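You operate a simulated robot arm through the tools that you are given. There is no shell and no other tool. Be economical: measure what you need, move in short steps, check, and stop when the job is done.

You are at the controls of a simulated two-armed robot. One attempt, no reset.

## Task
On the packing table, fold the cloth in half.

It is judged by the outcome, as a careful person would: the job done as asked, and still so three seconds after it is handed in. It fails if anything else is knocked over, pushed out of place, dropped, spilled or broken. Flat cloth is picked up by pressing the open fingertips on it (5 to 10 N) and closing them slowly along it; thin cloth reads only 2 to 8 mm in the jaws.

## Robot
Two 7-joint arms with two-finger parallel grippers on one trunk, on a base that drives. Base frame: it is fixed to the floor where the robot stands at the start and does not move with it; the origin is under the middle of the robot, x ahead of it, y to its left, z up. Readings come in mm, rad, newtons and seconds.
The left shoulder is at the start at [70, 163, 1120], the right one opposite. With the tool pointing down near the work surface each hand reaches from about 400 to 880 mm from the robot's upright axis, wherever it stands, measured 20 degrees to its own side. Places, roughly: packing table [600, 100, 800]. Payload 3.43 kg a hand.
The tool frame of a hand sits at the grasp point between the pads (the TCP): z along the fingers, y along the line on which they close. The tips reach 34 mm beyond it. The gripper opens to 128 mm. The fingers are 24 mm wide and 12 mm thick; the gripper's body (48 by 130 mm) begins 96 mm behind the TCP.
Orientation is that of the tool frame in the base frame, as a unit quaternion [w, x, y, z]. With the fingers straight down and closing along the base's y, the tool's x points along the base's -x, its y along +y and its z along -z.

## Interface
- The arms move only by the tool play_rows. It takes "left_series", "right_series" or both (then of equal length, played together; a hand with none holds still); each is a list of rows, each a list of 7 numbers: the closure in counts, from 0 (fully open) to 255 (shut), then the shift along the tool's x, y, z in cm, then the turn, a rotation vector about the tool's x, y, z in rad. In form: [[jaw, x, y, z, ax, ay, az], ...]. A call has 1 to 20 rows; each row is the pose to reach, as a shift and turn from the pose commanded when the call began, along the tool's axes at that moment. A row lasts 0.2 s, in which the tool goes at most 50 mm and 0.15 rad; a call with a longer step from one row to the next is refused whole, and so is a gripper value outside its range. A pose out of reach is approached as far as the arm can. The call stops where the force on the tool passes 40 N (or 10 N more than at its start, if that is more) or the arm is blocked; 0.2 s more then pass. Each finger travels about 153 mm/s and halts on what it meets, pressing with about 40 N; the grip force reading is that of the motor and also rises with nothing between the fingers. The clock runs only during rows and for 0.2 s after the last one: add rows that repeat a pose to give the fingers time. The reply holds the time, the measured pose of the TCP, the force on the tool along the base axes, the opening and the grip force, in the units named above and with some noise, with the torque about the TCP (base axes, N m) and any sound that the robot's microphone picked up.
- Cameras (640 x 400 px; columns grow to the right, rows downward): "scene" is now at [136.6, 9.7, 1345.4]; the picture's right is [0.10, -1.00, -0.00], its down [-0.60, -0.06, -0.80] and it looks along [0.79, 0.08, -0.60] (base axes); focal length 214 px, centre (320, 200). "left" rides on the left gripper at [76, 11, -160] in its tool frame; the picture's right is [-0.15, 0.99, 0.00], its down [-0.88, -0.13, -0.46] and it looks along [-0.45, -0.07, 0.89] (tool axes); focal length 234 px, centre (320, 200). "right" rides on the right gripper at [76, -11, -160] in its tool frame; the picture's right is [0.15, 0.99, 0.00], its down [-0.88, 0.13, -0.46] and it looks along [-0.45, 0.07, 0.89] (tool axes); focal length 234 px, centre (320, 200). There is no depth. A picture from a camera that has moved, and an enlarged one, comes with that camera's place and axes in the base frame and with its lens.
- get_image(camera): a new picture of that camera. It takes no simulated time.
- lift_body(by): slides the trunk up (or, below 0, down) by that many mm; the arms and the scene camera ride with it, the base frame stays. It gives what a move gives, with no picture.
- drive_base(legs): drives the robot by 1 to 6 legs, each [ahead, left, turn to the left] in mm, mm and rad, along the robot's own axes; the way and the turn of a leg run together, so that a leg with both is an arc; at most 1500 mm and 3.142 rad a leg. The arms and the cameras ride along, it lands a little off, and it stops where it bumps. It gives what a move gives.
- turn_head(pan, tilt): turns the head with the scene camera to pan (to the left, within 1.501 rad either way) and tilt (down, from -0.506 to 1.204), counted from straight ahead of the robot. It gives what a move gives.
- zoom(camera, box): a new picture of the part [left, top, right, bottom] of that camera's present view, enlarged. It takes no simulated time.
- close_job(): hands the job in; it is judged then, once.

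Work in short steps. Places have to be worked out from the pictures, the camera data and where the tool is seen: move nearer, look again, correct. Check each grasp and each placing, and mend what went wrong. You have 120 turns and 88 pictures in all, those below and enlarged ones among them. Open the grippers and draw the arms clear of the work before you hand the job in, unless the task says otherwise; then end with one line.

The tools are called as name(argument=value, ...) on one line, values as JSON. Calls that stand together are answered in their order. play_rows: Moves the arms, as the interface text tells. Its arguments: {"type":"object","properties":{"left_series":{"type":"array","items":{"type":"array","items":{"type":"number"}}},"right_series":{"type":"array","items":{"type":"array","items":{"type":"number"}}}},"required":[]} The other tools are called the same way: lift_body (by) slides the trunk up or down; drive_base (legs) drives the base; turn_head (pan, tilt) turns the head that bears the scene camera; get_image (camera) takes a picture; zoom (camera, box) takes an enlarged picture of a part of a camera's view; close_job () hands the job in.

At the start:

```text
t: 0.0
left_position: [627.2, -1.8, 1081.4]
left_tcp_rot: [0.0, 0.0, 1.0, 0.0]
left_force: [0.0, 0.3, 0.3]
left_wrist_torque: [0.01, 0.02, -0.01]
left_grip_width: 127.9
left_finger_force: 0.0
right_position: [377.7, -412.9, 1005.8]
right_tcp_rot: [0.0, 0.0, 1.0, -0.001]
right_force: [0.9, -0.1, -0.5]
right_wrist_torque: [-0.01, 0.0, -0.02]
right_grip_width: 128.0
right_finger_force: 0.1
trunk travel left (down, up): [-600.0, 340.0]
robot x, y, heading: [-0.5, -0.3, -0.007]
head pan, tilt: [0.099, 0.646]
```

scene: 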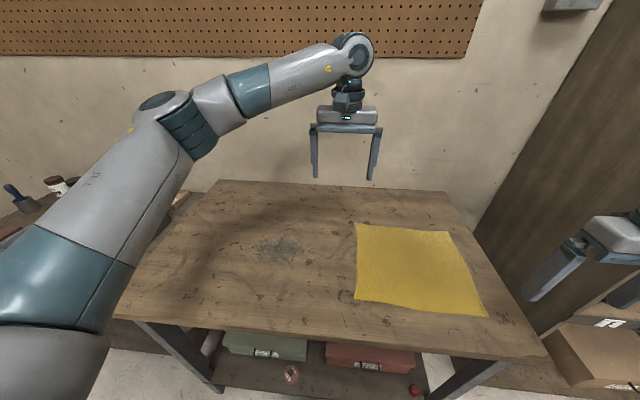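
right: 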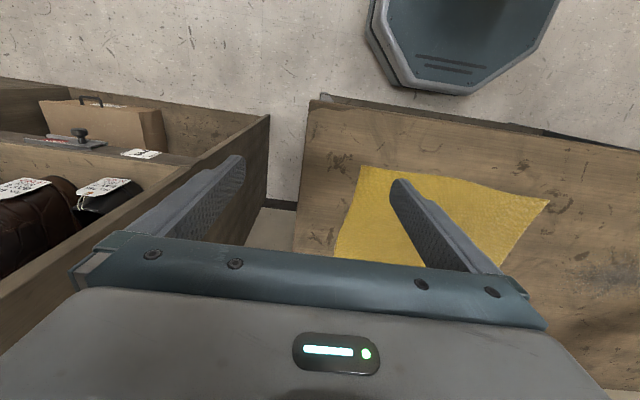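
left: 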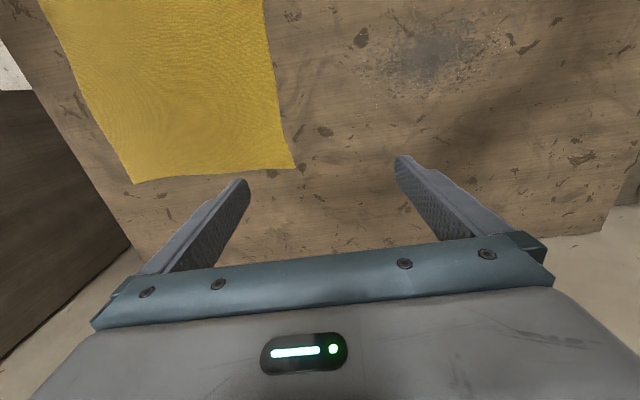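

The cloth corners come out at about near-left (439,-54), near-right (426,-385), far-left (737,-63) and far-right (728,-399). I plan to take both near corners and carry them to the far edge. First I bring both hands above the near corners to look closer.

play_rows(left_series=[[60, 2.5, -1.3, 2, 0, 0, 0], [120, 5, -2.6, 4, 0, 0, 0], [175, 7.5, -3.9, 6, 0, 0, 0], [175, 10, -5.2, 8.5, 0, 0, 0], [175, 13, -6.5, 11, 0, 0, 0], [175, 16, -8, 13, 0, 0, 0], [175, 18, -9, 15, 0, 0, 0], [175, 18, -9, 15, 0, 0, 0]], right_series=[[60, -1, 1, 1, 0, 0, 0], [120, -2, 2, 2, 0, 0, 0], [175, -3, 3, 3, 0, 0, 0], [175, -4, 4, 4, 0, 0, 0], [175, -5, 5, 5, 0, 0, 0], [175, -6, 6, 6, 0, 0, 0], [175, -6.2, 6.3, 7.6, 0, 0, 0], [175, -6.2, 6.3, 7.6, 0, 0, 0]])

get_image(camera="left")

get_image(camera="right")

get_image(camera="scene")

```text
t: 1.8
left_position: [448.7, -90.1, 933.2]
left_tcp_rot: [-0.001, 0.0, 1.0, 0.0]
left_force: [0.3, 0.2, -0.3]
left_wrist_torque: [0.0, 0.0, -0.03]
left_grip_width: 40.3
left_finger_force: 0.1
right_position: [439.0, -349.8, 931.2]
right_tcp_rot: [0.001, 0.0, 1.0, 0.0]
right_force: [0.1, 0.2, 0.1]
right_wrist_torque: [0.01, -0.01, -0.02]
right_grip_width: 40.0
right_finger_force: 0.0
trunk travel left (down, up): [-600.0, 340.0]
robot x, y, heading: [1.8, -0.2, -0.001]
head pan, tilt: [0.099, 0.646]
```

```text
84 pictures are left
camera left: at [371.6, -79.5, 1091.4], right [0.15, 0.99, 0.0], down [0.88, -0.13, 0.46], along [0.45, -0.07, -0.89], focal length 234 px, centre (320, 200)
```

left: 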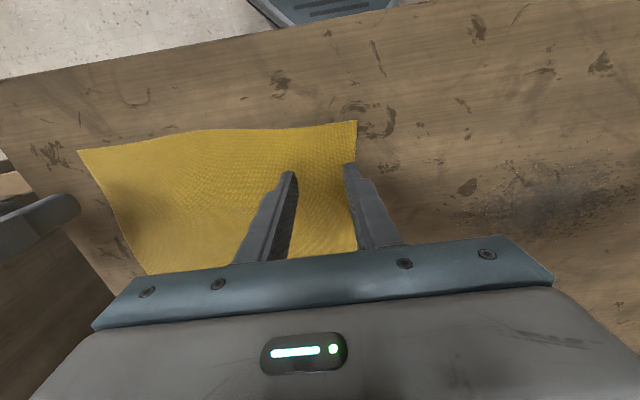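

```text
83 pictures are left
camera right: at [363.7, -361.6, 1089.6], right [-0.15, 0.99, 0.0], down [0.88, 0.13, 0.46], along [0.45, 0.07, -0.89], focal length 234 px, centre (320, 200)
```

right: 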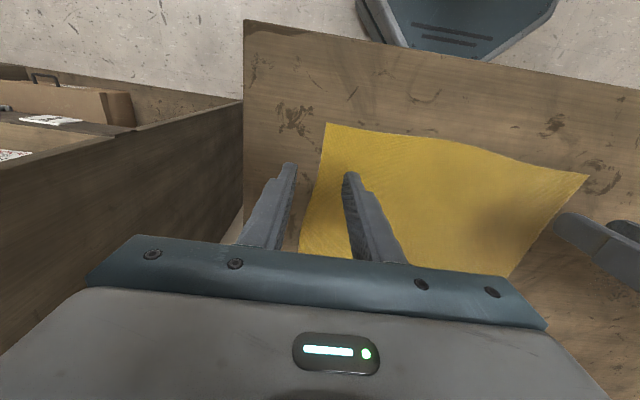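

```text
82 pictures are left
camera scene: at [136.6, 10.2, 1345.4], right [0.1, -1.0, 0.0], down [-0.6, -0.06, -0.8], along [0.79, 0.08, -0.6], focal length 214 px, centre (320, 200)
```

scene: 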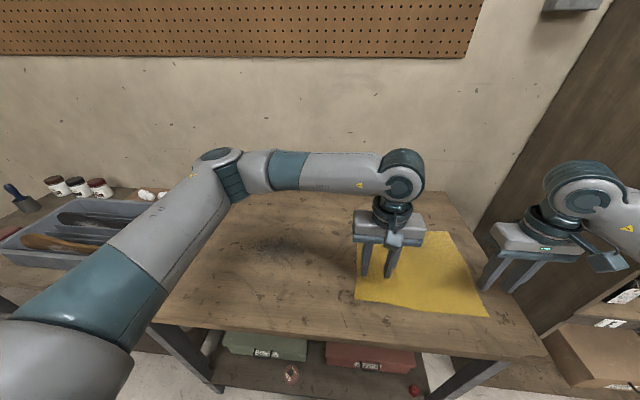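

Both wrist views and the scene view only agree if the cloth surface is at z≈840, not 790. That puts the near corners at (413,-48) and (401,-349), and the far corners at (683,-57) and (675,-362). I move the fingertips over the near edge at about 10–15 mm height and look again.

play_rows(left_series=[[175, 1.7, 0.2, 1.5, 0, 0, 0], [175, 3.4, 0.4, 3, 0, 0, 0], [175, 3.4, 0.4, 4.5, 0, 0, 0], [175, 3.4, 0.4, 4.5, 0, 0, 0]], right_series=[[175, 1.8, 2, 1.5, 0, 0, 0], [175, 3.6, 3.9, 3, 0, 0, 0], [175, 3.6, 3.9, 4.3, 0, 0, 0], [175, 3.6, 3.9, 4.3, 0, 0, 0]])

get_image(camera="left")

get_image(camera="right")

zoom(camera="scene", box=[330, 180, 530, 340])

```text
t: 2.8
left_position: [415.1, -86.0, 886.5]
left_tcp_rot: [0.0, 0.0, 1.0, -0.001]
left_force: [1.4, 0.4, 0.1]
left_wrist_torque: [0.03, 0.0, 0.03]
left_grip_width: 40.2
left_finger_force: 0.0
right_position: [403.5, -310.9, 887.3]
right_tcp_rot: [0.0, 0.0, 1.0, 0.0]
right_force: [-0.3, 0.1, 0.9]
right_wrist_torque: [0.01, 0.0, 0.01]
right_grip_width: 40.1
right_finger_force: 0.1
trunk travel left (down, up): [-600.0, 340.0]
robot x, y, heading: [-1.0, -0.3, 0.003]
head pan, tilt: [0.099, 0.646]
```

```text
81 pictures are left
camera left: at [338.3, -75.9, 1045.6], right [0.15, 0.99, 0.0], down [0.88, -0.13, 0.46], along [0.45, -0.07, -0.89], focal length 234 px, centre (320, 200)
```

left: 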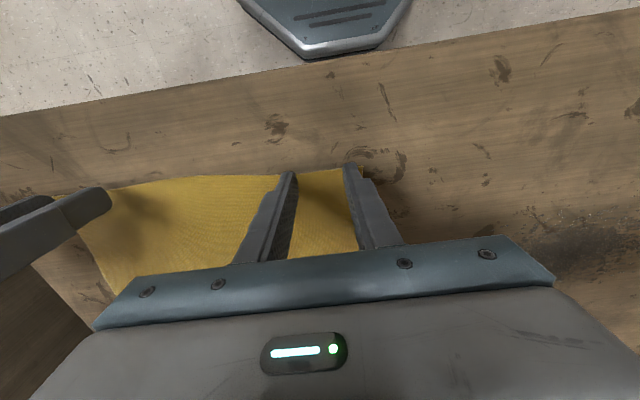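

```text
80 pictures are left
camera right: at [327.4, -322.5, 1046.6], right [-0.15, 0.99, 0.0], down [0.88, 0.13, 0.46], along [0.45, 0.07, -0.89], focal length 234 px, centre (320, 200)
```

right: 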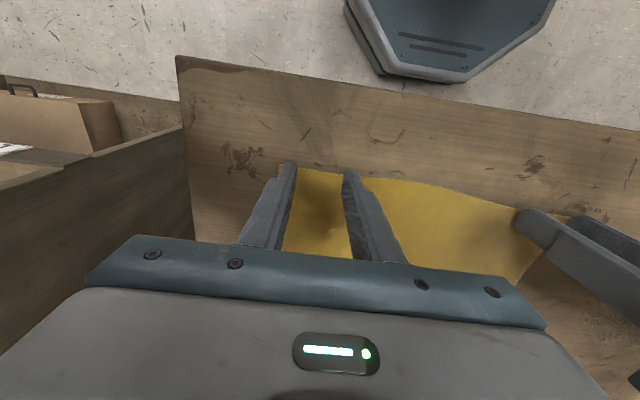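

```text
2.50 times, centred on (430, 260) of scene
camera zoom: at [136.3, 10.0, 1345.4], right [0.1, -1.0, 0.0], down [-0.6, -0.06, -0.8], along [0.8, 0.08, -0.6], focal length 536 px, centre (45, 50)
```

zoom: 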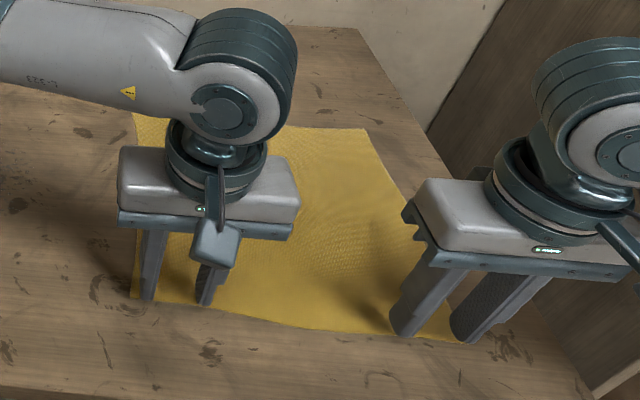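

Alignment is good: the fingertips overlap the cloth edge by about 15 mm at both corners. I lower both hands slowly to find contact.

play_rows(left_series=[[175, 0, 0, 0.3, 0, 0, 0], [175, 0, 0, 0.6, 0, 0, 0], [175, 0, 0, 0.9, 0, 0, 0], [175, 0, 0, 0.9, 0, 0, 0]], right_series=[[175, 0, 0, 0.3, 0, 0, 0], [175, 0, 0, 0.6, 0, 0, 0], [175, 0, 0, 0.9, 0, 0, 0], [175, 0, 0, 0.9, 0, 0, 0]])

```text
t: 3.8
left_position: [415.1, -86.7, 877.7]
left_tcp_rot: [0.0, 0.0, 1.0, 0.0]
left_force: [0.0, -0.1, -0.2]
left_wrist_torque: [-0.01, 0.03, 0.0]
left_grip_width: 40.0
left_finger_force: 0.0
right_position: [404.4, -311.5, 878.4]
right_tcp_rot: [-0.001, 0.0, 1.0, -0.001]
right_force: [0.3, 0.0, 0.6]
right_wrist_torque: [-0.04, -0.01, -0.01]
right_grip_width: 40.2
right_finger_force: 0.0
trunk travel left (down, up): [-600.0, 340.0]
robot x, y, heading: [-3.3, -2.5, 0.001]
head pan, tilt: [0.099, 0.646]
```

Tips are near 844 with no contact yet, so I go down a few millimetres more.

play_rows(left_series=[[175, 0, 0, 0.15, 0, 0, 0], [175, 0, 0, 0.3, 0, 0, 0], [175, 0, 0, 0.4, 0, 0, 0], [175, 0, 0, 0.4, 0, 0, 0]], right_series=[[175, 0, 0, 0.15, 0, 0, 0], [175, 0, 0, 0.3, 0, 0, 0], [175, 0, 0, 0.4, 0, 0, 0], [175, 0, 0, 0.4, 0, 0, 0]])

```text
t: 4.8
left_position: [413.9, -86.2, 874.5]
left_tcp_rot: [0.001, 0.0, 1.0, -0.001]
left_force: [3.1, -0.5, 12.3]
left_wrist_torque: [0.15, -0.17, -0.02]
left_grip_width: 40.1
left_finger_force: 0.1
right_position: [402.7, -311.9, 875.9]
right_tcp_rot: [0.001, 0.001, 1.0, 0.0]
right_force: [3.5, -3.1, 17.2]
right_wrist_torque: [-0.07, -0.21, -0.06]
right_grip_width: 40.2
right_finger_force: 0.1
trunk travel left (down, up): [-600.0, 340.0]
robot x, y, heading: [1.4, -1.0, -0.003]
head pan, tilt: [0.099, 0.646]
```

Contact is confirmed at surface z≈841, with 12 N on the left and 17 N on the right, slightly too much. I ease off a little.

play_rows(left_series=[[175, 0, 0, -0.05, 0, 0, 0], [175, 0, 0, -0.05, 0, 0, 0]], right_series=[[175, 0, 0, -0.1, 0, 0, 0], [175, 0, 0, -0.1, 0, 0, 0]])

```text
t: 5.4
left_position: [413.9, -87.1, 874.8]
left_tcp_rot: [0.001, 0.0, 1.0, 0.0]
left_force: [3.6, -2.1, 14.7]
left_wrist_torque: [0.05, -0.18, -0.07]
left_grip_width: 40.3
left_finger_force: 0.0
right_position: [402.2, -311.1, 876.0]
right_tcp_rot: [0.0, -0.001, 1.0, 0.0]
right_force: [2.9, -0.8, 11.4]
right_wrist_torque: [-0.01, -0.16, -0.01]
right_grip_width: 40.2
right_finger_force: 0.0
trunk travel left (down, up): [-600.0, 340.0]
robot x, y, heading: [-0.1, -0.9, 0.002]
head pan, tilt: [0.099, 0.646]
```

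Still a little high, so I ease off again, more on the left.

play_rows(left_series=[[175, 0, 0, -0.1, 0, 0, 0], [175, 0, 0, -0.1, 0, 0, 0]], right_series=[[175, 0, 0, -0.05, 0, 0, 0], [175, 0, 0, -0.05, 0, 0, 0]])

```text
t: 6.0
left_position: [413.9, -86.6, 875.3]
left_tcp_rot: [0.0, 0.0, 1.0, 0.0]
left_force: [1.4, -1.2, 7.3]
left_wrist_torque: [-0.06, -0.07, 0.01]
left_grip_width: 40.2
left_finger_force: 0.1
right_position: [404.2, -310.9, 876.6]
right_tcp_rot: [0.0, 0.001, 1.0, 0.0]
right_force: [0.9, 0.1, 7.5]
right_wrist_torque: [0.04, -0.08, 0.04]
right_grip_width: 40.1
right_finger_force: 0.1
trunk travel left (down, up): [-600.0, 340.0]
robot x, y, heading: [0.0, 1.8, -0.003]
head pan, tilt: [0.099, 0.646]
```

Both hands now press at about 7.4 N. I close the fingers slowly.

play_rows(left_series=[[181, 0, 0, 0, 0, 0, 0], [187, 0, 0, 0, 0, 0, 0], [193, 0, 0, 0, 0, 0, 0], [199, 0, 0, 0, 0, 0, 0], [205, 0, 0, 0, 0, 0, 0], [211, 0, 0, 0, 0, 0, 0], [217, 0, 0, 0, 0, 0, 0], [223, 0, 0, 0, 0, 0, 0], [229, 0, 0, 0, 0, 0, 0], [235, 0, 0, 0, 0, 0, 0], [241, 0, 0, 0, 0, 0, 0], [247, 0, 0, 0, 0, 0, 0], [255, 0, 0, 0, 0, 0, 0], [255, 0, 0, 0, 0, 0, 0], [255, 0, 0, 0, 0, 0, 0]], right_series=[[181, 0, 0, 0, 0, 0, 0], [187, 0, 0, 0, 0, 0, 0], [193, 0, 0, 0, 0, 0, 0], [199, 0, 0, 0, 0, 0, 0], [205, 0, 0, 0, 0, 0, 0], [211, 0, 0, 0, 0, 0, 0], [217, 0, 0, 0, 0, 0, 0], [223, 0, 0, 0, 0, 0, 0], [229, 0, 0, 0, 0, 0, 0], [235, 0, 0, 0, 0, 0, 0], [241, 0, 0, 0, 0, 0, 0], [247, 0, 0, 0, 0, 0, 0], [255, 0, 0, 0, 0, 0, 0], [255, 0, 0, 0, 0, 0, 0], [255, 0, 0, 0, 0, 0, 0]])

get_image(camera="left")

get_image(camera="right")

```text
t: 9.2
left_position: [414.9, -86.4, 875.7]
left_tcp_rot: [0.001, 0.0, 1.0, -0.001]
left_force: [1.0, -3.5, 14.0]
left_wrist_torque: [-0.18, -0.12, -0.01]
left_grip_width: 0.0
left_finger_force: 32.8
right_position: [403.3, -310.3, 875.9]
right_tcp_rot: [0.0, 0.0, 1.0, 0.0]
right_force: [0.4, 3.2, 0.2]
right_wrist_torque: [0.13, -0.01, 0.03]
right_grip_width: 2.1
right_finger_force: 37.0
trunk travel left (down, up): [-600.0, 340.0]
robot x, y, heading: [2.0, 0.4, 0.003]
head pan, tilt: [0.099, 0.646]
```

```text
78 pictures are left
camera left: at [337.7, -76.2, 1035.3], right [0.15, 0.99, 0.0], down [0.88, -0.13, 0.46], along [0.45, -0.07, -0.89], focal length 234 px, centre (320, 200)
```

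left: 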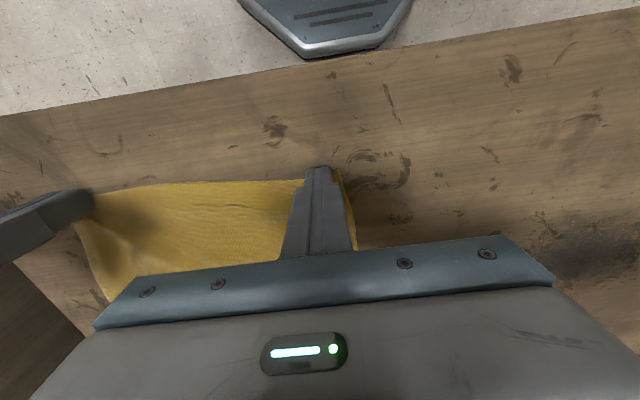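

```text
77 pictures are left
camera right: at [326.7, -322.6, 1035.4], right [-0.15, 0.99, 0.0], down [0.88, 0.13, 0.46], along [0.45, 0.07, -0.89], focal length 234 px, centre (320, 200)
```

right: 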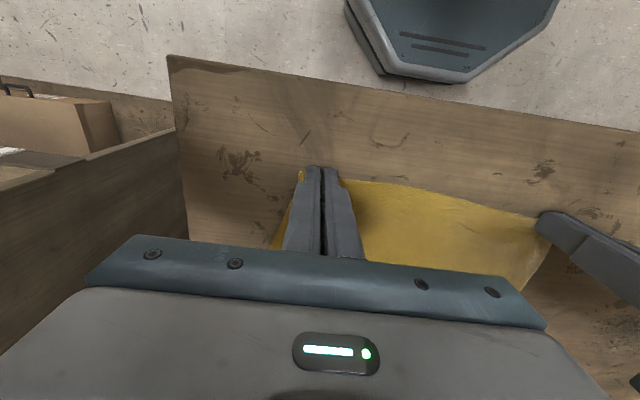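

The right hand holds cloth (2.1 mm), but the left slipped (0.0). I raise the left a little, reopen it and check the corner.

play_rows(left_series=[[255, 0, 0, -1.5, 0, 0, 0], [175, 0, 0, -1.5, 0, 0, 0], [175, 0, 0, -1.5, 0, 0, 0], [175, 0, 0, -1.5, 0, 0, 0]])

get_image(camera="left")

```text
t: 10.2
left_position: [413.7, -86.2, 890.3]
left_tcp_rot: [0.0, 0.0, 1.0, 0.0]
left_force: [0.3, -0.1, -0.2]
left_wrist_torque: [-0.01, -0.03, -0.02]
left_grip_width: 40.4
left_finger_force: 0.0
right_position: [403.5, -310.7, 875.6]
right_tcp_rot: [0.0, 0.0, 1.0, -0.001]
right_force: [-0.8, -0.7, 4.3]
right_wrist_torque: [0.0, 0.01, -0.04]
right_grip_width: 1.9
right_finger_force: 37.2
trunk travel left (down, up): [-600.0, 340.0]
robot x, y, heading: [-0.2, -1.1, 0.005]
head pan, tilt: [0.099, 0.646]
```

```text
76 pictures are left
camera left: at [338.0, -76.1, 1049.6], right [0.15, 0.99, 0.0], down [0.88, -0.13, 0.46], along [0.45, -0.07, -0.89], focal length 234 px, centre (320, 200)
```

left: 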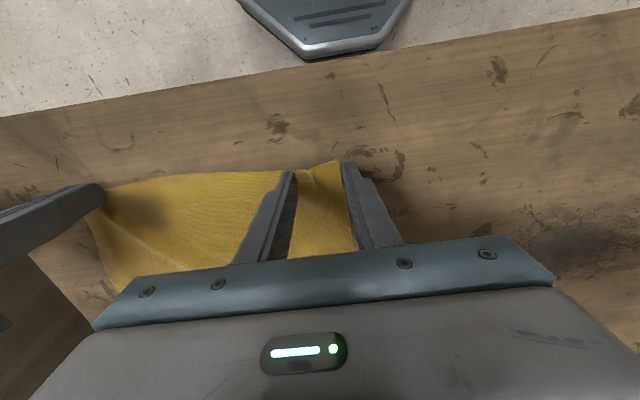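

The corner shifted inward to about y=-68, with a small ruck. I shift the left hand 24 mm inward and 4 mm forward so both fingers land on cloth, then press again.

play_rows(left_series=[[175, -0.4, -2.4, 0, 0, 0, 0], [175, -0.4, -2.4, 0.5, 0, 0, 0], [175, -0.4, -2.4, 1.0, 0, 0, 0], [175, -0.4, -2.4, 1.3, 0, 0, 0], [175, -0.4, -2.4, 1.45, 0, 0, 0], [175, -0.4, -2.4, 1.45, 0, 0, 0]])

get_image(camera="left")

```text
t: 11.6
left_position: [418.9, -109.7, 876.3]
left_tcp_rot: [0.0, 0.001, 1.0, 0.0]
left_force: [0.3, -0.4, -0.3]
left_wrist_torque: [-0.01, -0.01, -0.03]
left_grip_width: 40.1
left_finger_force: 0.1
right_position: [403.0, -310.8, 876.0]
right_tcp_rot: [0.0, 0.0, 1.0, -0.001]
right_force: [1.4, 1.2, 4.4]
right_wrist_torque: [0.0, -0.06, 0.01]
right_grip_width: 2.2
right_finger_force: 37.5
trunk travel left (down, up): [-600.0, 340.0]
robot x, y, heading: [-0.0, -1.0, -0.001]
head pan, tilt: [0.099, 0.646]
```

```text
75 pictures are left
camera left: at [342.0, -100.0, 1035.2], right [0.15, 0.99, 0.0], down [0.88, -0.13, 0.46], along [0.45, -0.07, -0.89], focal length 234 px, centre (320, 200)
```

left: 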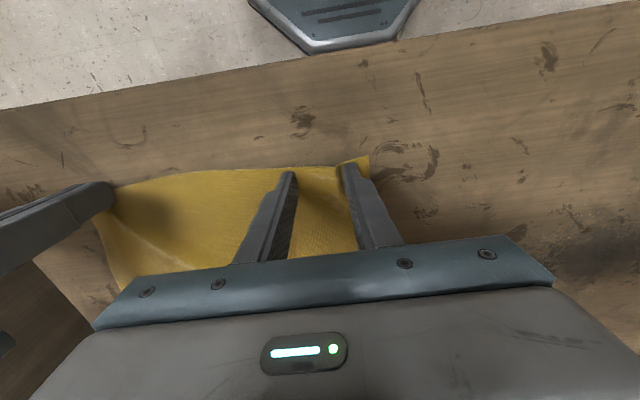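

Both fingers sit on cloth with the corner just outside. I need another 1 mm or so to get the pressure.

play_rows(left_series=[[175, 0, 0, 0.1, 0, 0, 0], [175, 0, 0, 0.15, 0, 0, 0], [175, 0, 0, 0.15, 0, 0, 0]])

```text
t: 12.4
left_position: [419.3, -110.4, 876.2]
left_tcp_rot: [0.001, 0.0, 1.0, -0.001]
left_force: [1.0, 1.1, 10.5]
left_wrist_torque: [0.07, 0.02, -0.02]
left_grip_width: 40.1
left_finger_force: 0.0
right_position: [403.4, -310.5, 876.6]
right_tcp_rot: [0.0, 0.0, 1.0, 0.0]
right_force: [-0.1, -0.5, 1.9]
right_wrist_torque: [0.01, -0.04, -0.01]
right_grip_width: 2.0
right_finger_force: 37.1
trunk travel left (down, up): [-600.0, 340.0]
robot x, y, heading: [0.2, 1.5, -0.002]
head pan, tilt: [0.099, 0.646]
```

10.5 N. I ease off 0.3 mm and close more slowly than before.

play_rows(left_series=[[175, 0, 0, -0.03, 0, 0, 0], [179, 0, 0, -0.03, 0, 0, 0], [183, 0, 0, -0.03, 0, 0, 0], [187, 0, 0, -0.03, 0, 0, 0], [191, 0, 0, -0.03, 0, 0, 0], [195, 0, 0, -0.03, 0, 0, 0], [199, 0, 0, -0.03, 0, 0, 0], [203, 0, 0, -0.03, 0, 0, 0], [207, 0, 0, -0.03, 0, 0, 0], [211, 0, 0, -0.03, 0, 0, 0], [215, 0, 0, -0.03, 0, 0, 0], [219, 0, 0, -0.03, 0, 0, 0], [223, 0, 0, -0.03, 0, 0, 0], [227, 0, 0, -0.03, 0, 0, 0], [231, 0, 0, -0.03, 0, 0, 0], [235, 0, 0, -0.03, 0, 0, 0], [240, 0, 0, -0.03, 0, 0, 0], [246, 0, 0, -0.03, 0, 0, 0], [255, 0, 0, -0.03, 0, 0, 0], [255, 0, 0, -0.03, 0, 0, 0]])

get_image(camera="left")

```text
t: 16.6
left_position: [418.7, -111.0, 876.0]
left_tcp_rot: [-0.001, 0.0, 1.0, 0.0]
left_force: [0.4, -10.5, 10.3]
left_wrist_torque: [-0.31, 0.05, 0.08]
left_grip_width: 2.8
left_finger_force: 37.3
right_position: [404.9, -311.4, 875.4]
right_tcp_rot: [0.0, 0.001, 1.0, 0.0]
right_force: [0.1, 10.1, 1.9]
right_wrist_torque: [0.33, 0.02, 0.09]
right_grip_width: 2.3
right_finger_force: 37.2
trunk travel left (down, up): [-600.0, 340.0]
robot x, y, heading: [-3.6, -2.4, 0.002]
head pan, tilt: [0.099, 0.646]
```

```text
74 pictures are left
camera left: at [341.7, -100.4, 1034.5], right [0.15, 0.99, 0.0], down [0.88, -0.13, 0.46], along [0.45, -0.07, -0.89], focal length 234 px, centre (320, 200)
```

left: 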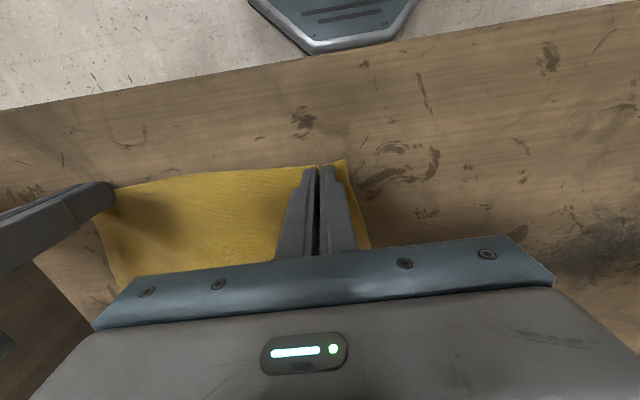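

Both hands hold cloth (2.8 and 2.3 mm), with about 10 N of tension along the edge. I lift both through the first half of an arc, letting the hands come 3 mm closer each to ease the tension.

play_rows(left_series=[[255, -0.2, -0.2, -2.0, 0, 0, 0], [255, -0.6, -0.3, -3.9, 0, 0, 0], [255, -1.4, -0.3, -5.7, 0, 0, 0], [255, -2.5, -0.3, -7.3, 0, 0, 0], [255, -3.8, -0.3, -8.8, 0, 0, 0], [255, -5.4, -0.3, -10.1, 0, 0, 0], [255, -7.2, -0.3, -11.1, 0, 0, 0], [255, -9.1, -0.3, -11.9, 0, 0, 0], [255, -11.1, -0.3, -12.3, 0, 0, 0], [255, -13.1, -0.3, -12.5, 0, 0, 0], [255, -13.1, -0.3, -12.5, 0, 0, 0]], right_series=[[255, -0.2, 0.2, -2.0, 0, 0, 0], [255, -0.6, 0.3, -3.9, 0, 0, 0], [255, -1.4, 0.3, -5.7, 0, 0, 0], [255, -2.5, 0.3, -7.3, 0, 0, 0], [255, -3.8, 0.3, -8.8, 0, 0, 0], [255, -5.4, 0.3, -10.1, 0, 0, 0], [255, -7.2, 0.3, -11.1, 0, 0, 0], [255, -9.1, 0.3, -11.9, 0, 0, 0], [255, -11.1, 0.3, -12.3, 0, 0, 0], [255, -13.1, 0.3, -12.5, 0, 0, 0], [255, -13.1, 0.3, -12.5, 0, 0, 0]])

get_image(camera="scene")

get_image(camera="right")

```text
t: 19.0
left_position: [549.8, -113.1, 999.6]
left_tcp_rot: [0.0, 0.0, 1.0, 0.0]
left_force: [-0.3, -3.3, -0.2]
left_wrist_torque: [-0.09, -0.01, 0.0]
left_grip_width: 2.7
left_finger_force: 37.4
right_position: [535.6, -308.7, 998.8]
right_tcp_rot: [0.0, 0.0, 1.0, 0.0]
right_force: [-0.5, 2.6, 0.6]
right_wrist_torque: [0.11, -0.02, 0.05]
right_grip_width: 2.1
right_finger_force: 37.2
trunk travel left (down, up): [-600.0, 340.0]
robot x, y, heading: [-0.9, 1.3, 0.002]
head pan, tilt: [0.099, 0.646]
```

```text
73 pictures are left
camera scene: at [136.0, 9.6, 1345.5], right [0.1, -1.0, 0.0], down [-0.6, -0.06, -0.8], along [0.8, 0.08, -0.6], focal length 214 px, centre (320, 200)
```

scene: 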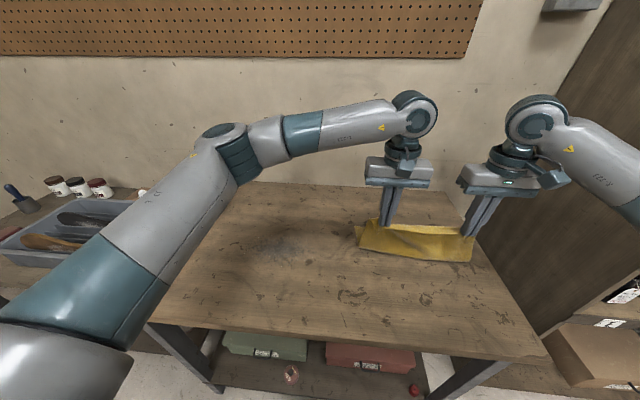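

```text
72 pictures are left
camera right: at [458.5, -320.2, 1159.7], right [-0.15, 0.99, 0.0], down [0.88, 0.13, 0.46], along [0.45, 0.07, -0.89], focal length 234 px, centre (320, 200)
```

right: 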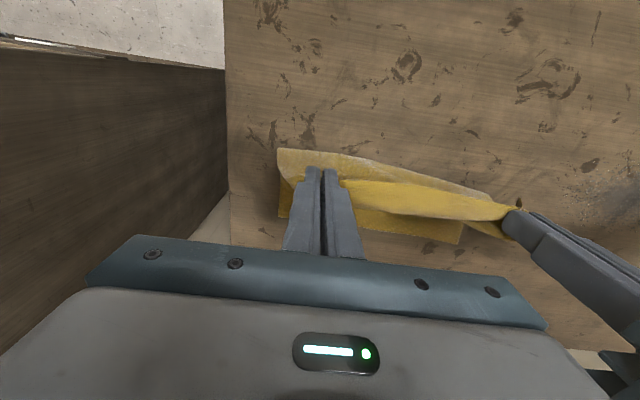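

The cloth is lifting cleanly with the back half still lying flat. I carry on over the second half of the arc and tilt the fingers forward to help the edge turn over. I stop above the far edge to check.

play_rows(left_series=[[255, -1.7, 0, 0.17, 0, -0.1, 0], [255, -3.4, 0, 0.7, 0, -0.2, 0], [255, -5.0, 0, 1.55, 0, -0.3, 0], [255, -6.4, 0, 2.7, 0, -0.4, 0], [255, -7.6, 0, 4.1, 0, -0.5, 0], [255, -8.7, 0, 5.8, 0, -0.6, 0], [255, -9.5, 0, 7.6, 0, -0.7, 0], [255, -9.5, 0, 7.6, 0, -0.7, 0]], right_series=[[255, -1.8, 0, 0.17, 0, -0.1, 0], [255, -3.5, 0, 0.7, 0, -0.2, 0], [255, -5.2, 0, 1.55, 0, -0.3, 0], [255, -6.7, 0, 2.7, 0, -0.4, 0], [255, -8.0, 0, 4.1, 0, -0.5, 0], [255, -9.1, 0, 5.8, 0, -0.6, 0], [255, -10.0, 0, 7.6, 0, -0.7, 0], [255, -10.0, 0, 7.6, 0, -0.7, 0]])

get_image(camera="scene")

get_image(camera="left")

get_image(camera="right")

```text
t: 20.8
left_position: [645.3, -113.3, 923.7]
left_tcp_rot: [0.343, 0.0, 0.939, 0.0]
left_force: [0.0, -2.4, 0.2]
left_wrist_torque: [-0.05, 0.01, -0.04]
left_grip_width: 2.8
left_finger_force: 37.3
right_position: [635.7, -308.4, 925.0]
right_tcp_rot: [0.344, 0.0, 0.939, 0.0]
right_force: [0.2, 3.3, 0.0]
right_wrist_torque: [0.05, 0.02, 0.08]
right_grip_width: 2.4
right_finger_force: 37.3
trunk travel left (down, up): [-600.0, 340.0]
robot x, y, heading: [-0.7, -0.4, -0.006]
head pan, tilt: [0.099, 0.646]
```

```text
71 pictures are left
camera scene: at [136.5, 10.1, 1345.4], right [0.1, -1.0, 0.0], down [-0.6, -0.06, -0.8], along [0.8, 0.08, -0.6], focal length 214 px, centre (320, 200)
```

scene: 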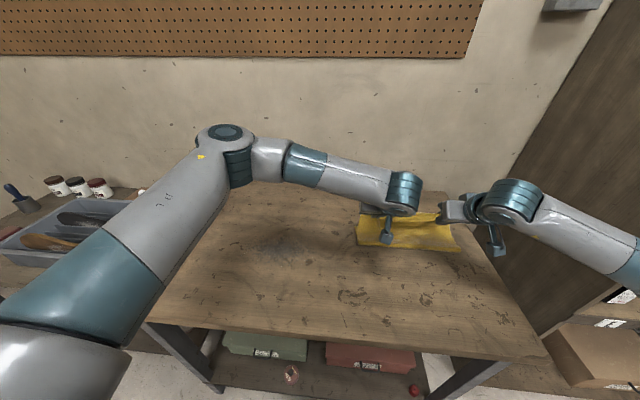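

```text
70 pictures are left
camera left: at [482.8, -102.8, 996.5], right [0.11, 0.99, 0.09], down [0.38, -0.13, 0.92], along [0.92, -0.07, -0.39], focal length 234 px, centre (320, 200)
```

left: 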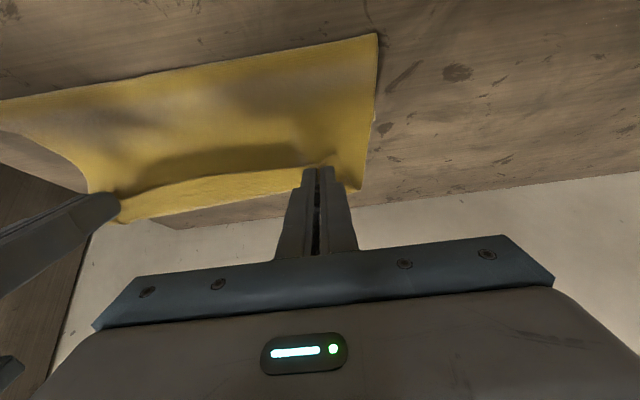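

```text
69 pictures are left
camera right: at [473.4, -319.2, 996.8], right [-0.11, 0.99, -0.09], down [0.38, 0.13, 0.92], along [0.92, 0.07, -0.39], focal length 234 px, centre (320, 200)
```

right: 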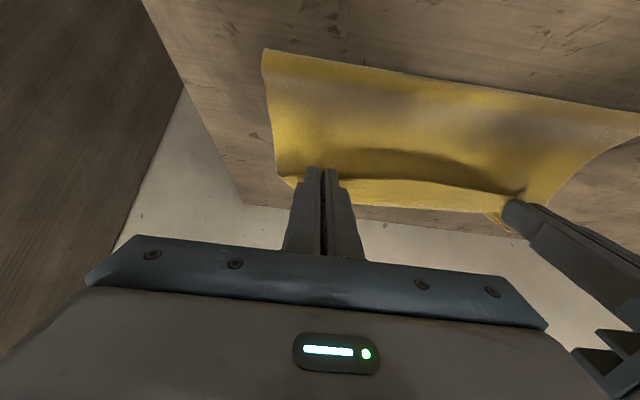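

The flap is now over the back half. I zoom in to find the far edge of the lower layer before lowering.

zoom(camera="scene", box=[340, 170, 500, 270])

zoom(camera="right", box=[240, 120, 540, 260])

```text
4.00 times, centred on (420, 220) of scene
camera zoom: at [136.5, 10.1, 1345.4], right [0.1, -1.0, 0.0], down [-0.6, -0.06, -0.8], along [0.8, 0.08, -0.6], focal length 858 px, centre (-80, 120)
```

zoom: 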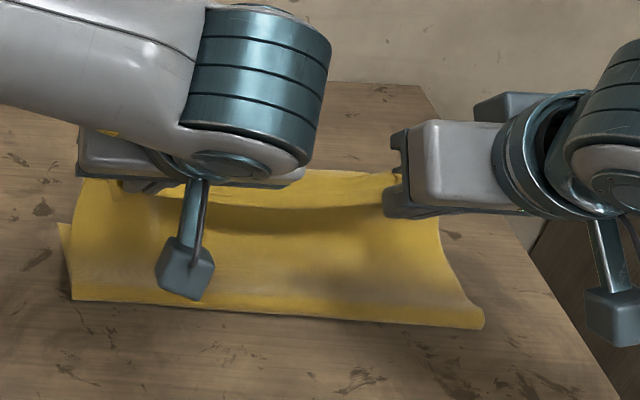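

```text
2.13 times, centred on (390, 190) of right
camera zoom: at [473.4, -319.2, 996.8], right [-0.11, 0.99, -0.09], down [0.38, 0.13, 0.92], along [0.92, 0.07, -0.39], focal length 500 px, centre (171, 221)
```

zoom: 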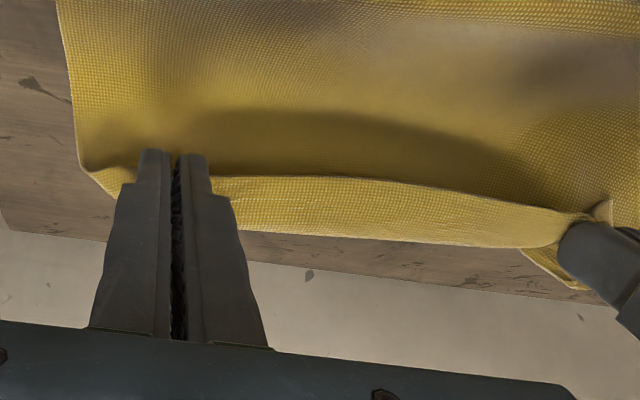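

The lower layer's far-left corner still shows at about (677,-57), so it has not moved. I lower the edge onto the far edge with a slight forward move.

play_rows(left_series=[[255, 0.35, 0, 1.0, 0, 0, 0], [255, 0.7, 0, 2.0, 0, 0, 0], [255, 1.05, 0, 3.0, 0, 0, 0], [255, 1.43, 0, 4.0, 0, 0, 0], [255, 1.43, 0, 4.0, 0, 0, 0]], right_series=[[255, 0.35, 0, 1.05, 0, 0, 0], [255, 0.7, 0, 2.1, 0, 0, 0], [255, 1.05, 0, 3.15, 0, 0, 0], [255, 1.4, 0, 4.2, 0, 0, 0], [255, 1.4, 0, 4.2, 0, 0, 0]])

zoom(camera="scene", box=[340, 170, 500, 270])

get_image(camera="right")

get_image(camera="left")

```text
t: 22.0
left_position: [660.1, -114.1, 884.8]
left_tcp_rot: [0.343, 0.0, 0.939, 0.0]
left_force: [-0.1, -2.9, 0.5]
left_wrist_torque: [-0.06, 0.0, -0.05]
left_grip_width: 2.7
left_finger_force: 37.2
right_position: [650.3, -308.6, 882.2]
right_tcp_rot: [0.343, 0.001, 0.939, -0.001]
right_force: [0.0, 3.9, -0.6]
right_wrist_torque: [0.04, 0.0, 0.09]
right_grip_width: 2.0
right_finger_force: 36.9
trunk travel left (down, up): [-600.0, 340.0]
robot x, y, heading: [0.2, 0.9, -0.003]
head pan, tilt: [0.099, 0.646]
```

```text
4.00 times, centred on (420, 220) of scene
camera zoom: at [136.4, 9.8, 1345.4], right [0.1, -1.0, 0.0], down [-0.6, -0.06, -0.8], along [0.8, 0.08, -0.6], focal length 858 px, centre (-80, 120)
```

zoom: 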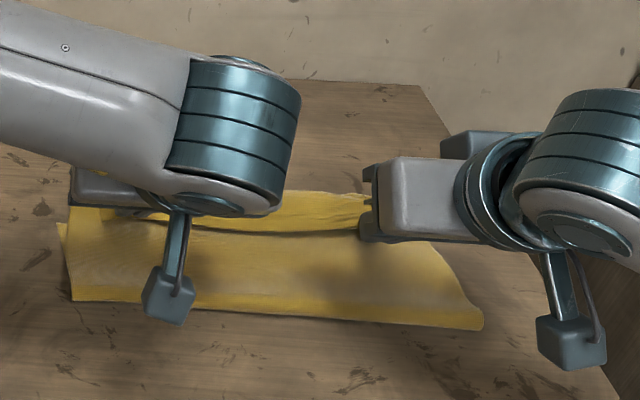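

```text
65 pictures are left
camera right: at [489.7, -319.8, 955.6], right [-0.11, 0.99, -0.09], down [0.38, 0.13, 0.92], along [0.92, 0.07, -0.39], focal length 234 px, centre (320, 200)
```

right: 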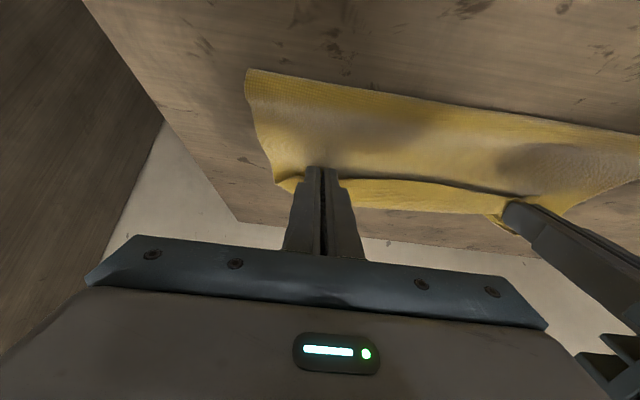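

```text
64 pictures are left
camera left: at [498.1, -103.1, 957.1], right [0.11, 0.99, 0.09], down [0.38, -0.13, 0.92], along [0.92, -0.07, -0.39], focal length 234 px, centre (320, 200)
```

left: 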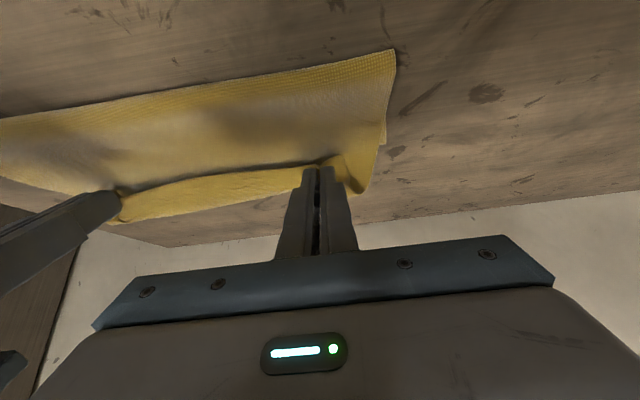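

The flap lies over the back half, with the held edge at tip x≈682 (left) and 672 (right). I lower slightly until there is light contact, then open slowly.

play_rows(left_series=[[255, 0.2, 0, 0.25, 0, 0, 0], [255, 0.3, 0, 0.35, 0, 0, 0], [245, 0.3, 0, 0.35, 0, 0, 0], [235, 0.3, 0, 0.35, 0, 0, 0], [225, 0.3, 0, 0.35, 0, 0, 0], [215, 0.3, 0, 0.35, 0, 0, 0], [205, 0.3, 0, 0.35, 0, 0, 0], [195, 0.3, 0, 0.35, 0, 0, 0], [185, 0.3, 0, 0.35, 0, 0, 0], [175, 0.3, 0, 0.35, 0, 0, 0]], right_series=[[255, 0.1, 0, 0.12, 0, 0, 0], [255, 0.2, 0, 0.23, 0, 0, 0], [245, 0.2, 0, 0.23, 0, 0, 0], [235, 0.2, 0, 0.23, 0, 0, 0], [225, 0.2, 0, 0.23, 0, 0, 0], [215, 0.2, 0, 0.23, 0, 0, 0], [205, 0.2, 0, 0.23, 0, 0, 0], [195, 0.2, 0, 0.23, 0, 0, 0], [185, 0.2, 0, 0.23, 0, 0, 0], [175, 0.2, 0, 0.23, 0, 0, 0]])

get_image(camera="right")

get_image(camera="left")

```text
t: 24.2
left_position: [660.8, -113.4, 879.8]
left_tcp_rot: [0.343, 0.0, 0.94, 0.0]
left_force: [-1.1, -0.3, 0.3]
left_wrist_torque: [0.0, -0.01, 0.04]
left_grip_width: 40.2
left_finger_force: 0.0
right_position: [651.1, -308.7, 879.4]
right_tcp_rot: [0.343, 0.0, 0.939, 0.0]
right_force: [0.1, 0.5, -0.2]
right_wrist_torque: [0.02, 0.04, -0.03]
right_grip_width: 40.4
right_finger_force: 0.1
trunk travel left (down, up): [-600.0, 340.0]
robot x, y, heading: [-1.7, 0.1, 0.003]
head pan, tilt: [0.099, 0.646]
```

```text
63 pictures are left
camera right: at [489.5, -320.0, 952.9], right [-0.11, 0.99, -0.09], down [0.38, 0.13, 0.92], along [0.92, 0.07, -0.39], focal length 234 px, centre (320, 200)
```

right: 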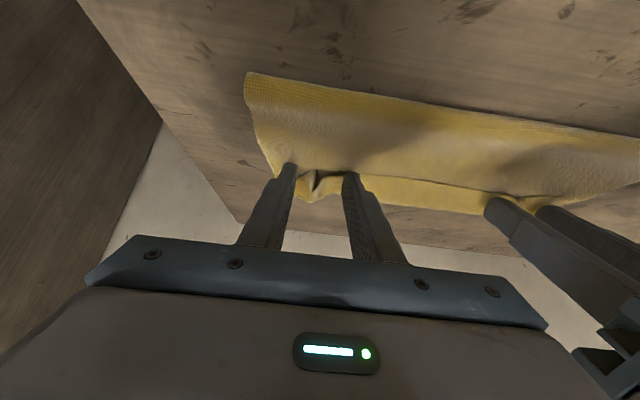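

```text
62 pictures are left
camera left: at [498.3, -103.4, 952.4], right [0.11, 0.99, 0.09], down [0.38, -0.13, 0.92], along [0.92, -0.07, -0.39], focal length 234 px, centre (320, 200)
```

left: 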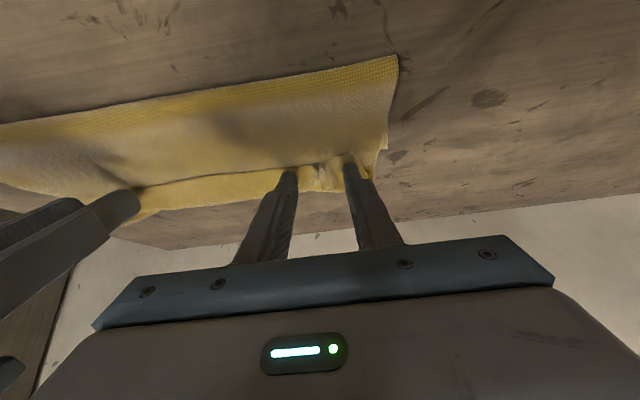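

Both hands let go. I draw them up and back along the finger axis and untilt, then look.

play_rows(left_series=[[175, 0, 0, -1, 0, 0, 0], [175, 0, 0, -3, 0, 0, 0], [175, 0, 0, -6, 0, 0.1, 0], [175, 0, 0, -10, 0, 0.24, 0], [175, 0, 0, -14, 0, 0.38, 0], [175, 0, 0, -18, 0, 0.52, 0], [175, 0, 1, -22, 0, 0.66, 0], [175, 0, 2, -24, 0, 0.7, 0], [175, 0, 2, -24, 0, 0.7, 0]], right_series=[[175, 0, 0, -1, 0, 0, 0], [175, 0, 0, -3, 0, 0, 0], [175, 0, 0, -6, 0, 0.1, 0], [175, 0, 0, -10, 0, 0.24, 0], [175, 0, 0, -14, 0, 0.38, 0], [175, 0, 0, -18, 0, 0.52, 0], [175, 0, -1, -22, 0, 0.66, 0], [175, 0, -2, -24, 0, 0.7, 0], [175, 0, -2, -24, 0, 0.7, 0]])

get_image(camera="right")

get_image(camera="left")

get_image(camera="scene")

```text
t: 26.2
left_position: [504.5, -94.2, 1062.9]
left_tcp_rot: [0.0, 0.0, 1.0, 0.0]
left_force: [0.1, -0.2, -0.2]
left_wrist_torque: [-0.03, 0.0, 0.02]
left_grip_width: 40.1
left_finger_force: 0.1
right_position: [496.1, -328.8, 1063.2]
right_tcp_rot: [-0.001, 0.001, 1.0, 0.0]
right_force: [-0.1, 1.1, 0.1]
right_wrist_torque: [0.01, 0.01, 0.02]
right_grip_width: 40.1
right_finger_force: 0.1
trunk travel left (down, up): [-600.0, 340.0]
robot x, y, heading: [0.7, -1.7, 0.002]
head pan, tilt: [0.099, 0.646]
```

```text
61 pictures are left
camera right: at [419.9, -339.4, 1222.6], right [-0.15, 0.99, 0.0], down [0.88, 0.13, 0.45], along [0.45, 0.07, -0.89], focal length 234 px, centre (320, 200)
```

right: 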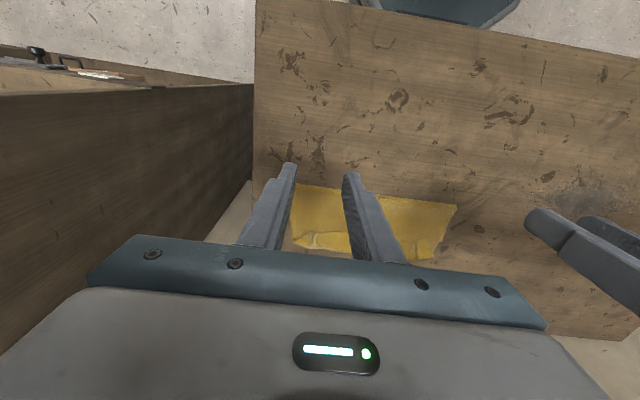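

```text
60 pictures are left
camera left: at [428.8, -84.2, 1222.1], right [0.15, 0.99, 0.0], down [0.88, -0.13, 0.45], along [0.45, -0.07, -0.89], focal length 234 px, centre (320, 200)
```

left: 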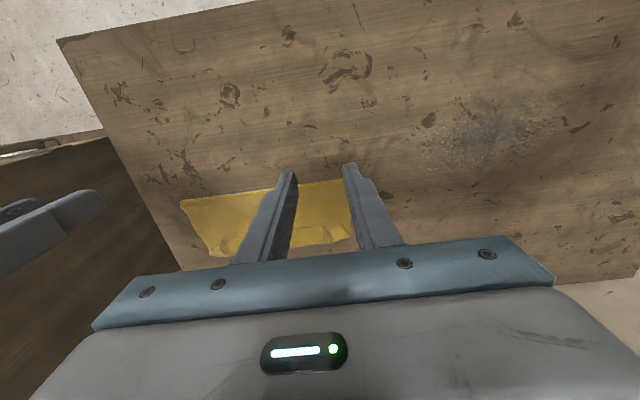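

```text
59 pictures are left
camera scene: at [137.4, 9.5, 1345.3], right [0.1, -1.0, 0.0], down [-0.6, -0.06, -0.8], along [0.79, 0.08, -0.6], focal length 214 px, centre (320, 200)
```

scene: 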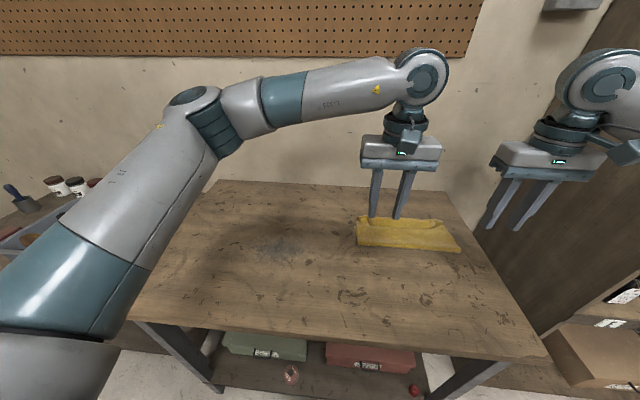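

I move the left hand aside and zoom in on the cloth.

play_rows(left_series=[[175, 0, 4, 0, 0, 0, 0], [175, 0, 8, 0, 0, 0, 0], [175, 0, 12, 0, 0, 0, 0], [175, 0, 15, 0, 0, 0, 0]])

zoom(camera="scene", box=[340, 180, 484, 270])

zoom(camera="right", box=[260, 160, 480, 280])

get_image(camera="left")

```text
t: 27.2
left_position: [504.6, 57.2, 1063.3]
left_tcp_rot: [0.0, 0.001, 1.0, -0.001]
left_force: [0.1, 0.4, 0.5]
left_wrist_torque: [-0.05, -0.01, 0.02]
left_grip_width: 40.3
left_finger_force: 0.0
right_position: [496.5, -325.9, 1064.2]
right_tcp_rot: [0.0, -0.001, 1.0, 0.0]
right_force: [0.2, -0.1, 0.3]
right_wrist_torque: [-0.03, 0.03, 0.03]
right_grip_width: 40.1
right_finger_force: 0.1
trunk travel left (down, up): [-600.0, 340.0]
robot x, y, heading: [-1.1, -0.5, 0.004]
head pan, tilt: [0.099, 0.646]
```

```text
4.44 times, centred on (412, 225) of scene
camera zoom: at [136.7, 11.0, 1345.4], right [0.1, -1.0, 0.0], down [-0.6, -0.06, -0.8], along [0.79, 0.08, -0.6], focal length 953 px, centre (-89, 89)
```

zoom: 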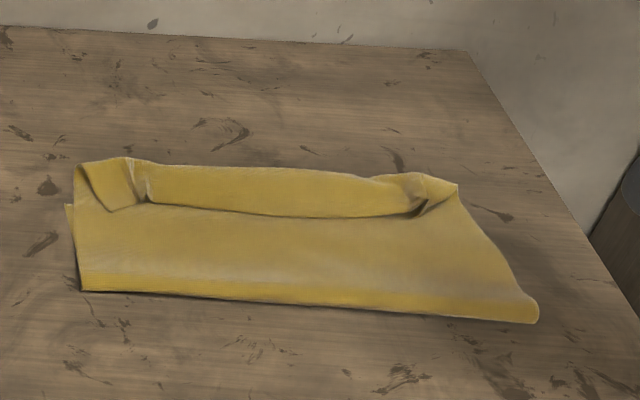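

```text
2.91 times, centred on (370, 220) of right
camera zoom: at [419.3, -338.0, 1223.0], right [-0.15, 0.99, 0.0], down [0.88, 0.13, 0.46], along [0.45, 0.07, -0.89], focal length 681 px, centre (174, 142)
```

zoom: 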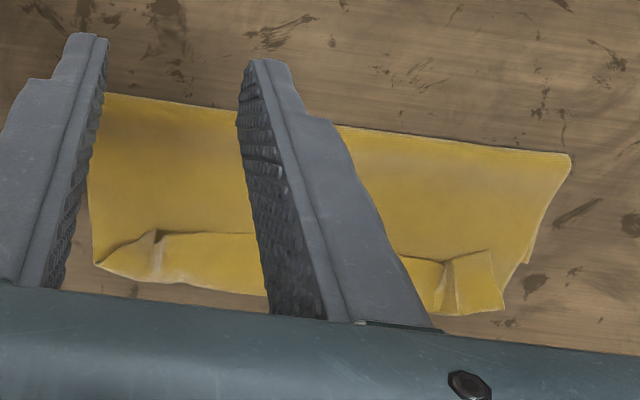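

```text
56 pictures are left
camera left: at [428.6, 67.6, 1222.2], right [0.15, 0.99, 0.0], down [0.88, -0.13, 0.46], along [0.45, -0.07, -0.89], focal length 234 px, centre (320, 200)
```

left: 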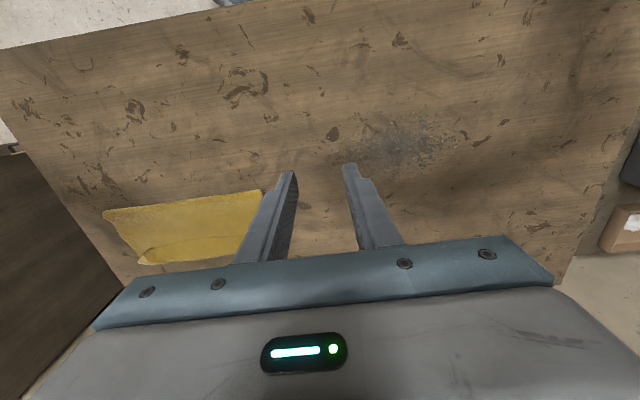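

The lower layer's far edge is still at x≈675. The flap runs from the crease at x≈580 to x≈715, then turns back on itself in a 40 mm hem. I'll unroll that hem by pressing lightly on it and dragging forward, then re-grip the free edge the right way round and lay it properly. First I hover over the hem.

play_rows(left_series=[[175, -3, -2.5, 0, 0, 0, 0], [175, -6, -5, 0, 0, 0, 0], [175, -9, -7.5, 2, 0, 0, 0], [175, -12, -10, 5, 0, 0, 0], [175, -15, -12.5, 8, 0, 0, 0], [175, -18, -15.2, 11, 0, 0, 0], [175, -18, -15.2, 14, 0, 0, 0], [175, -18, -15.2, 16.3, 0, 0, 0], [175, -18, -15.2, 16.3, 0, 0, 0]], right_series=[[175, -3, 0, 0, 0, 0, 0], [175, -6, 0.5, 0, 0, 0, 0], [175, -9, 1.1, 2, 0, 0, 0], [175, -12, 1.1, 5, 0, 0, 0], [175, -15, 1.1, 8, 0, 0, 0], [175, -18.8, 1.1, 11, 0, 0, 0], [175, -18.8, 1.1, 14, 0, 0, 0], [175, -18.8, 1.1, 16.4, 0, 0, 0], [175, -18.8, 1.1, 16.4, 0, 0, 0]])

get_image(camera="left")

get_image(camera="right")

```text
refused: row 6 steps farther than a row can; nothing moved
```

```text
55 pictures are left
camera left: at [428.6, 67.6, 1222.2], right [0.15, 0.99, 0.0], down [0.88, -0.13, 0.46], along [0.45, -0.07, -0.89], focal length 234 px, centre (320, 200)
```

left: 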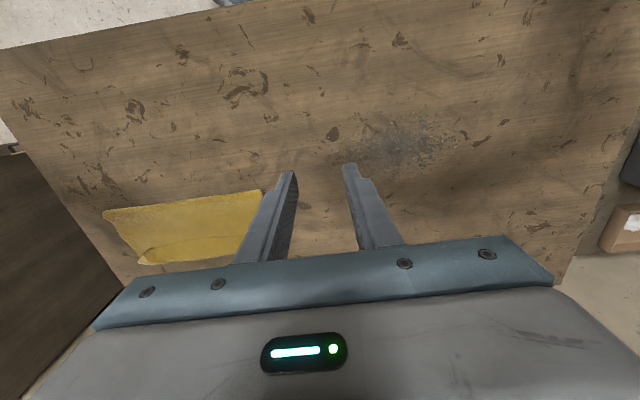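

```text
54 pictures are left
camera right: at [419.3, -338.0, 1223.0], right [-0.15, 0.99, 0.0], down [0.88, 0.13, 0.46], along [0.45, 0.07, -0.89], focal length 234 px, centre (320, 200)
```

right: 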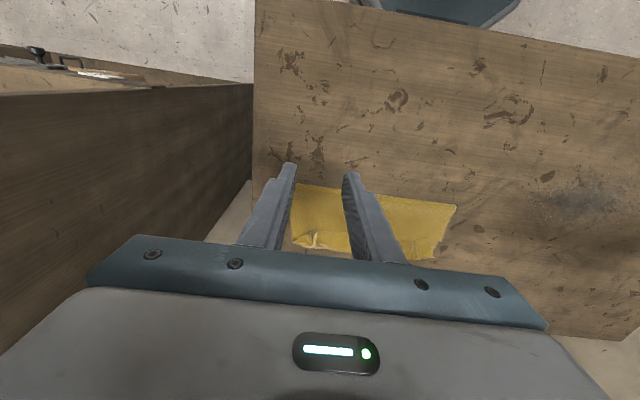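

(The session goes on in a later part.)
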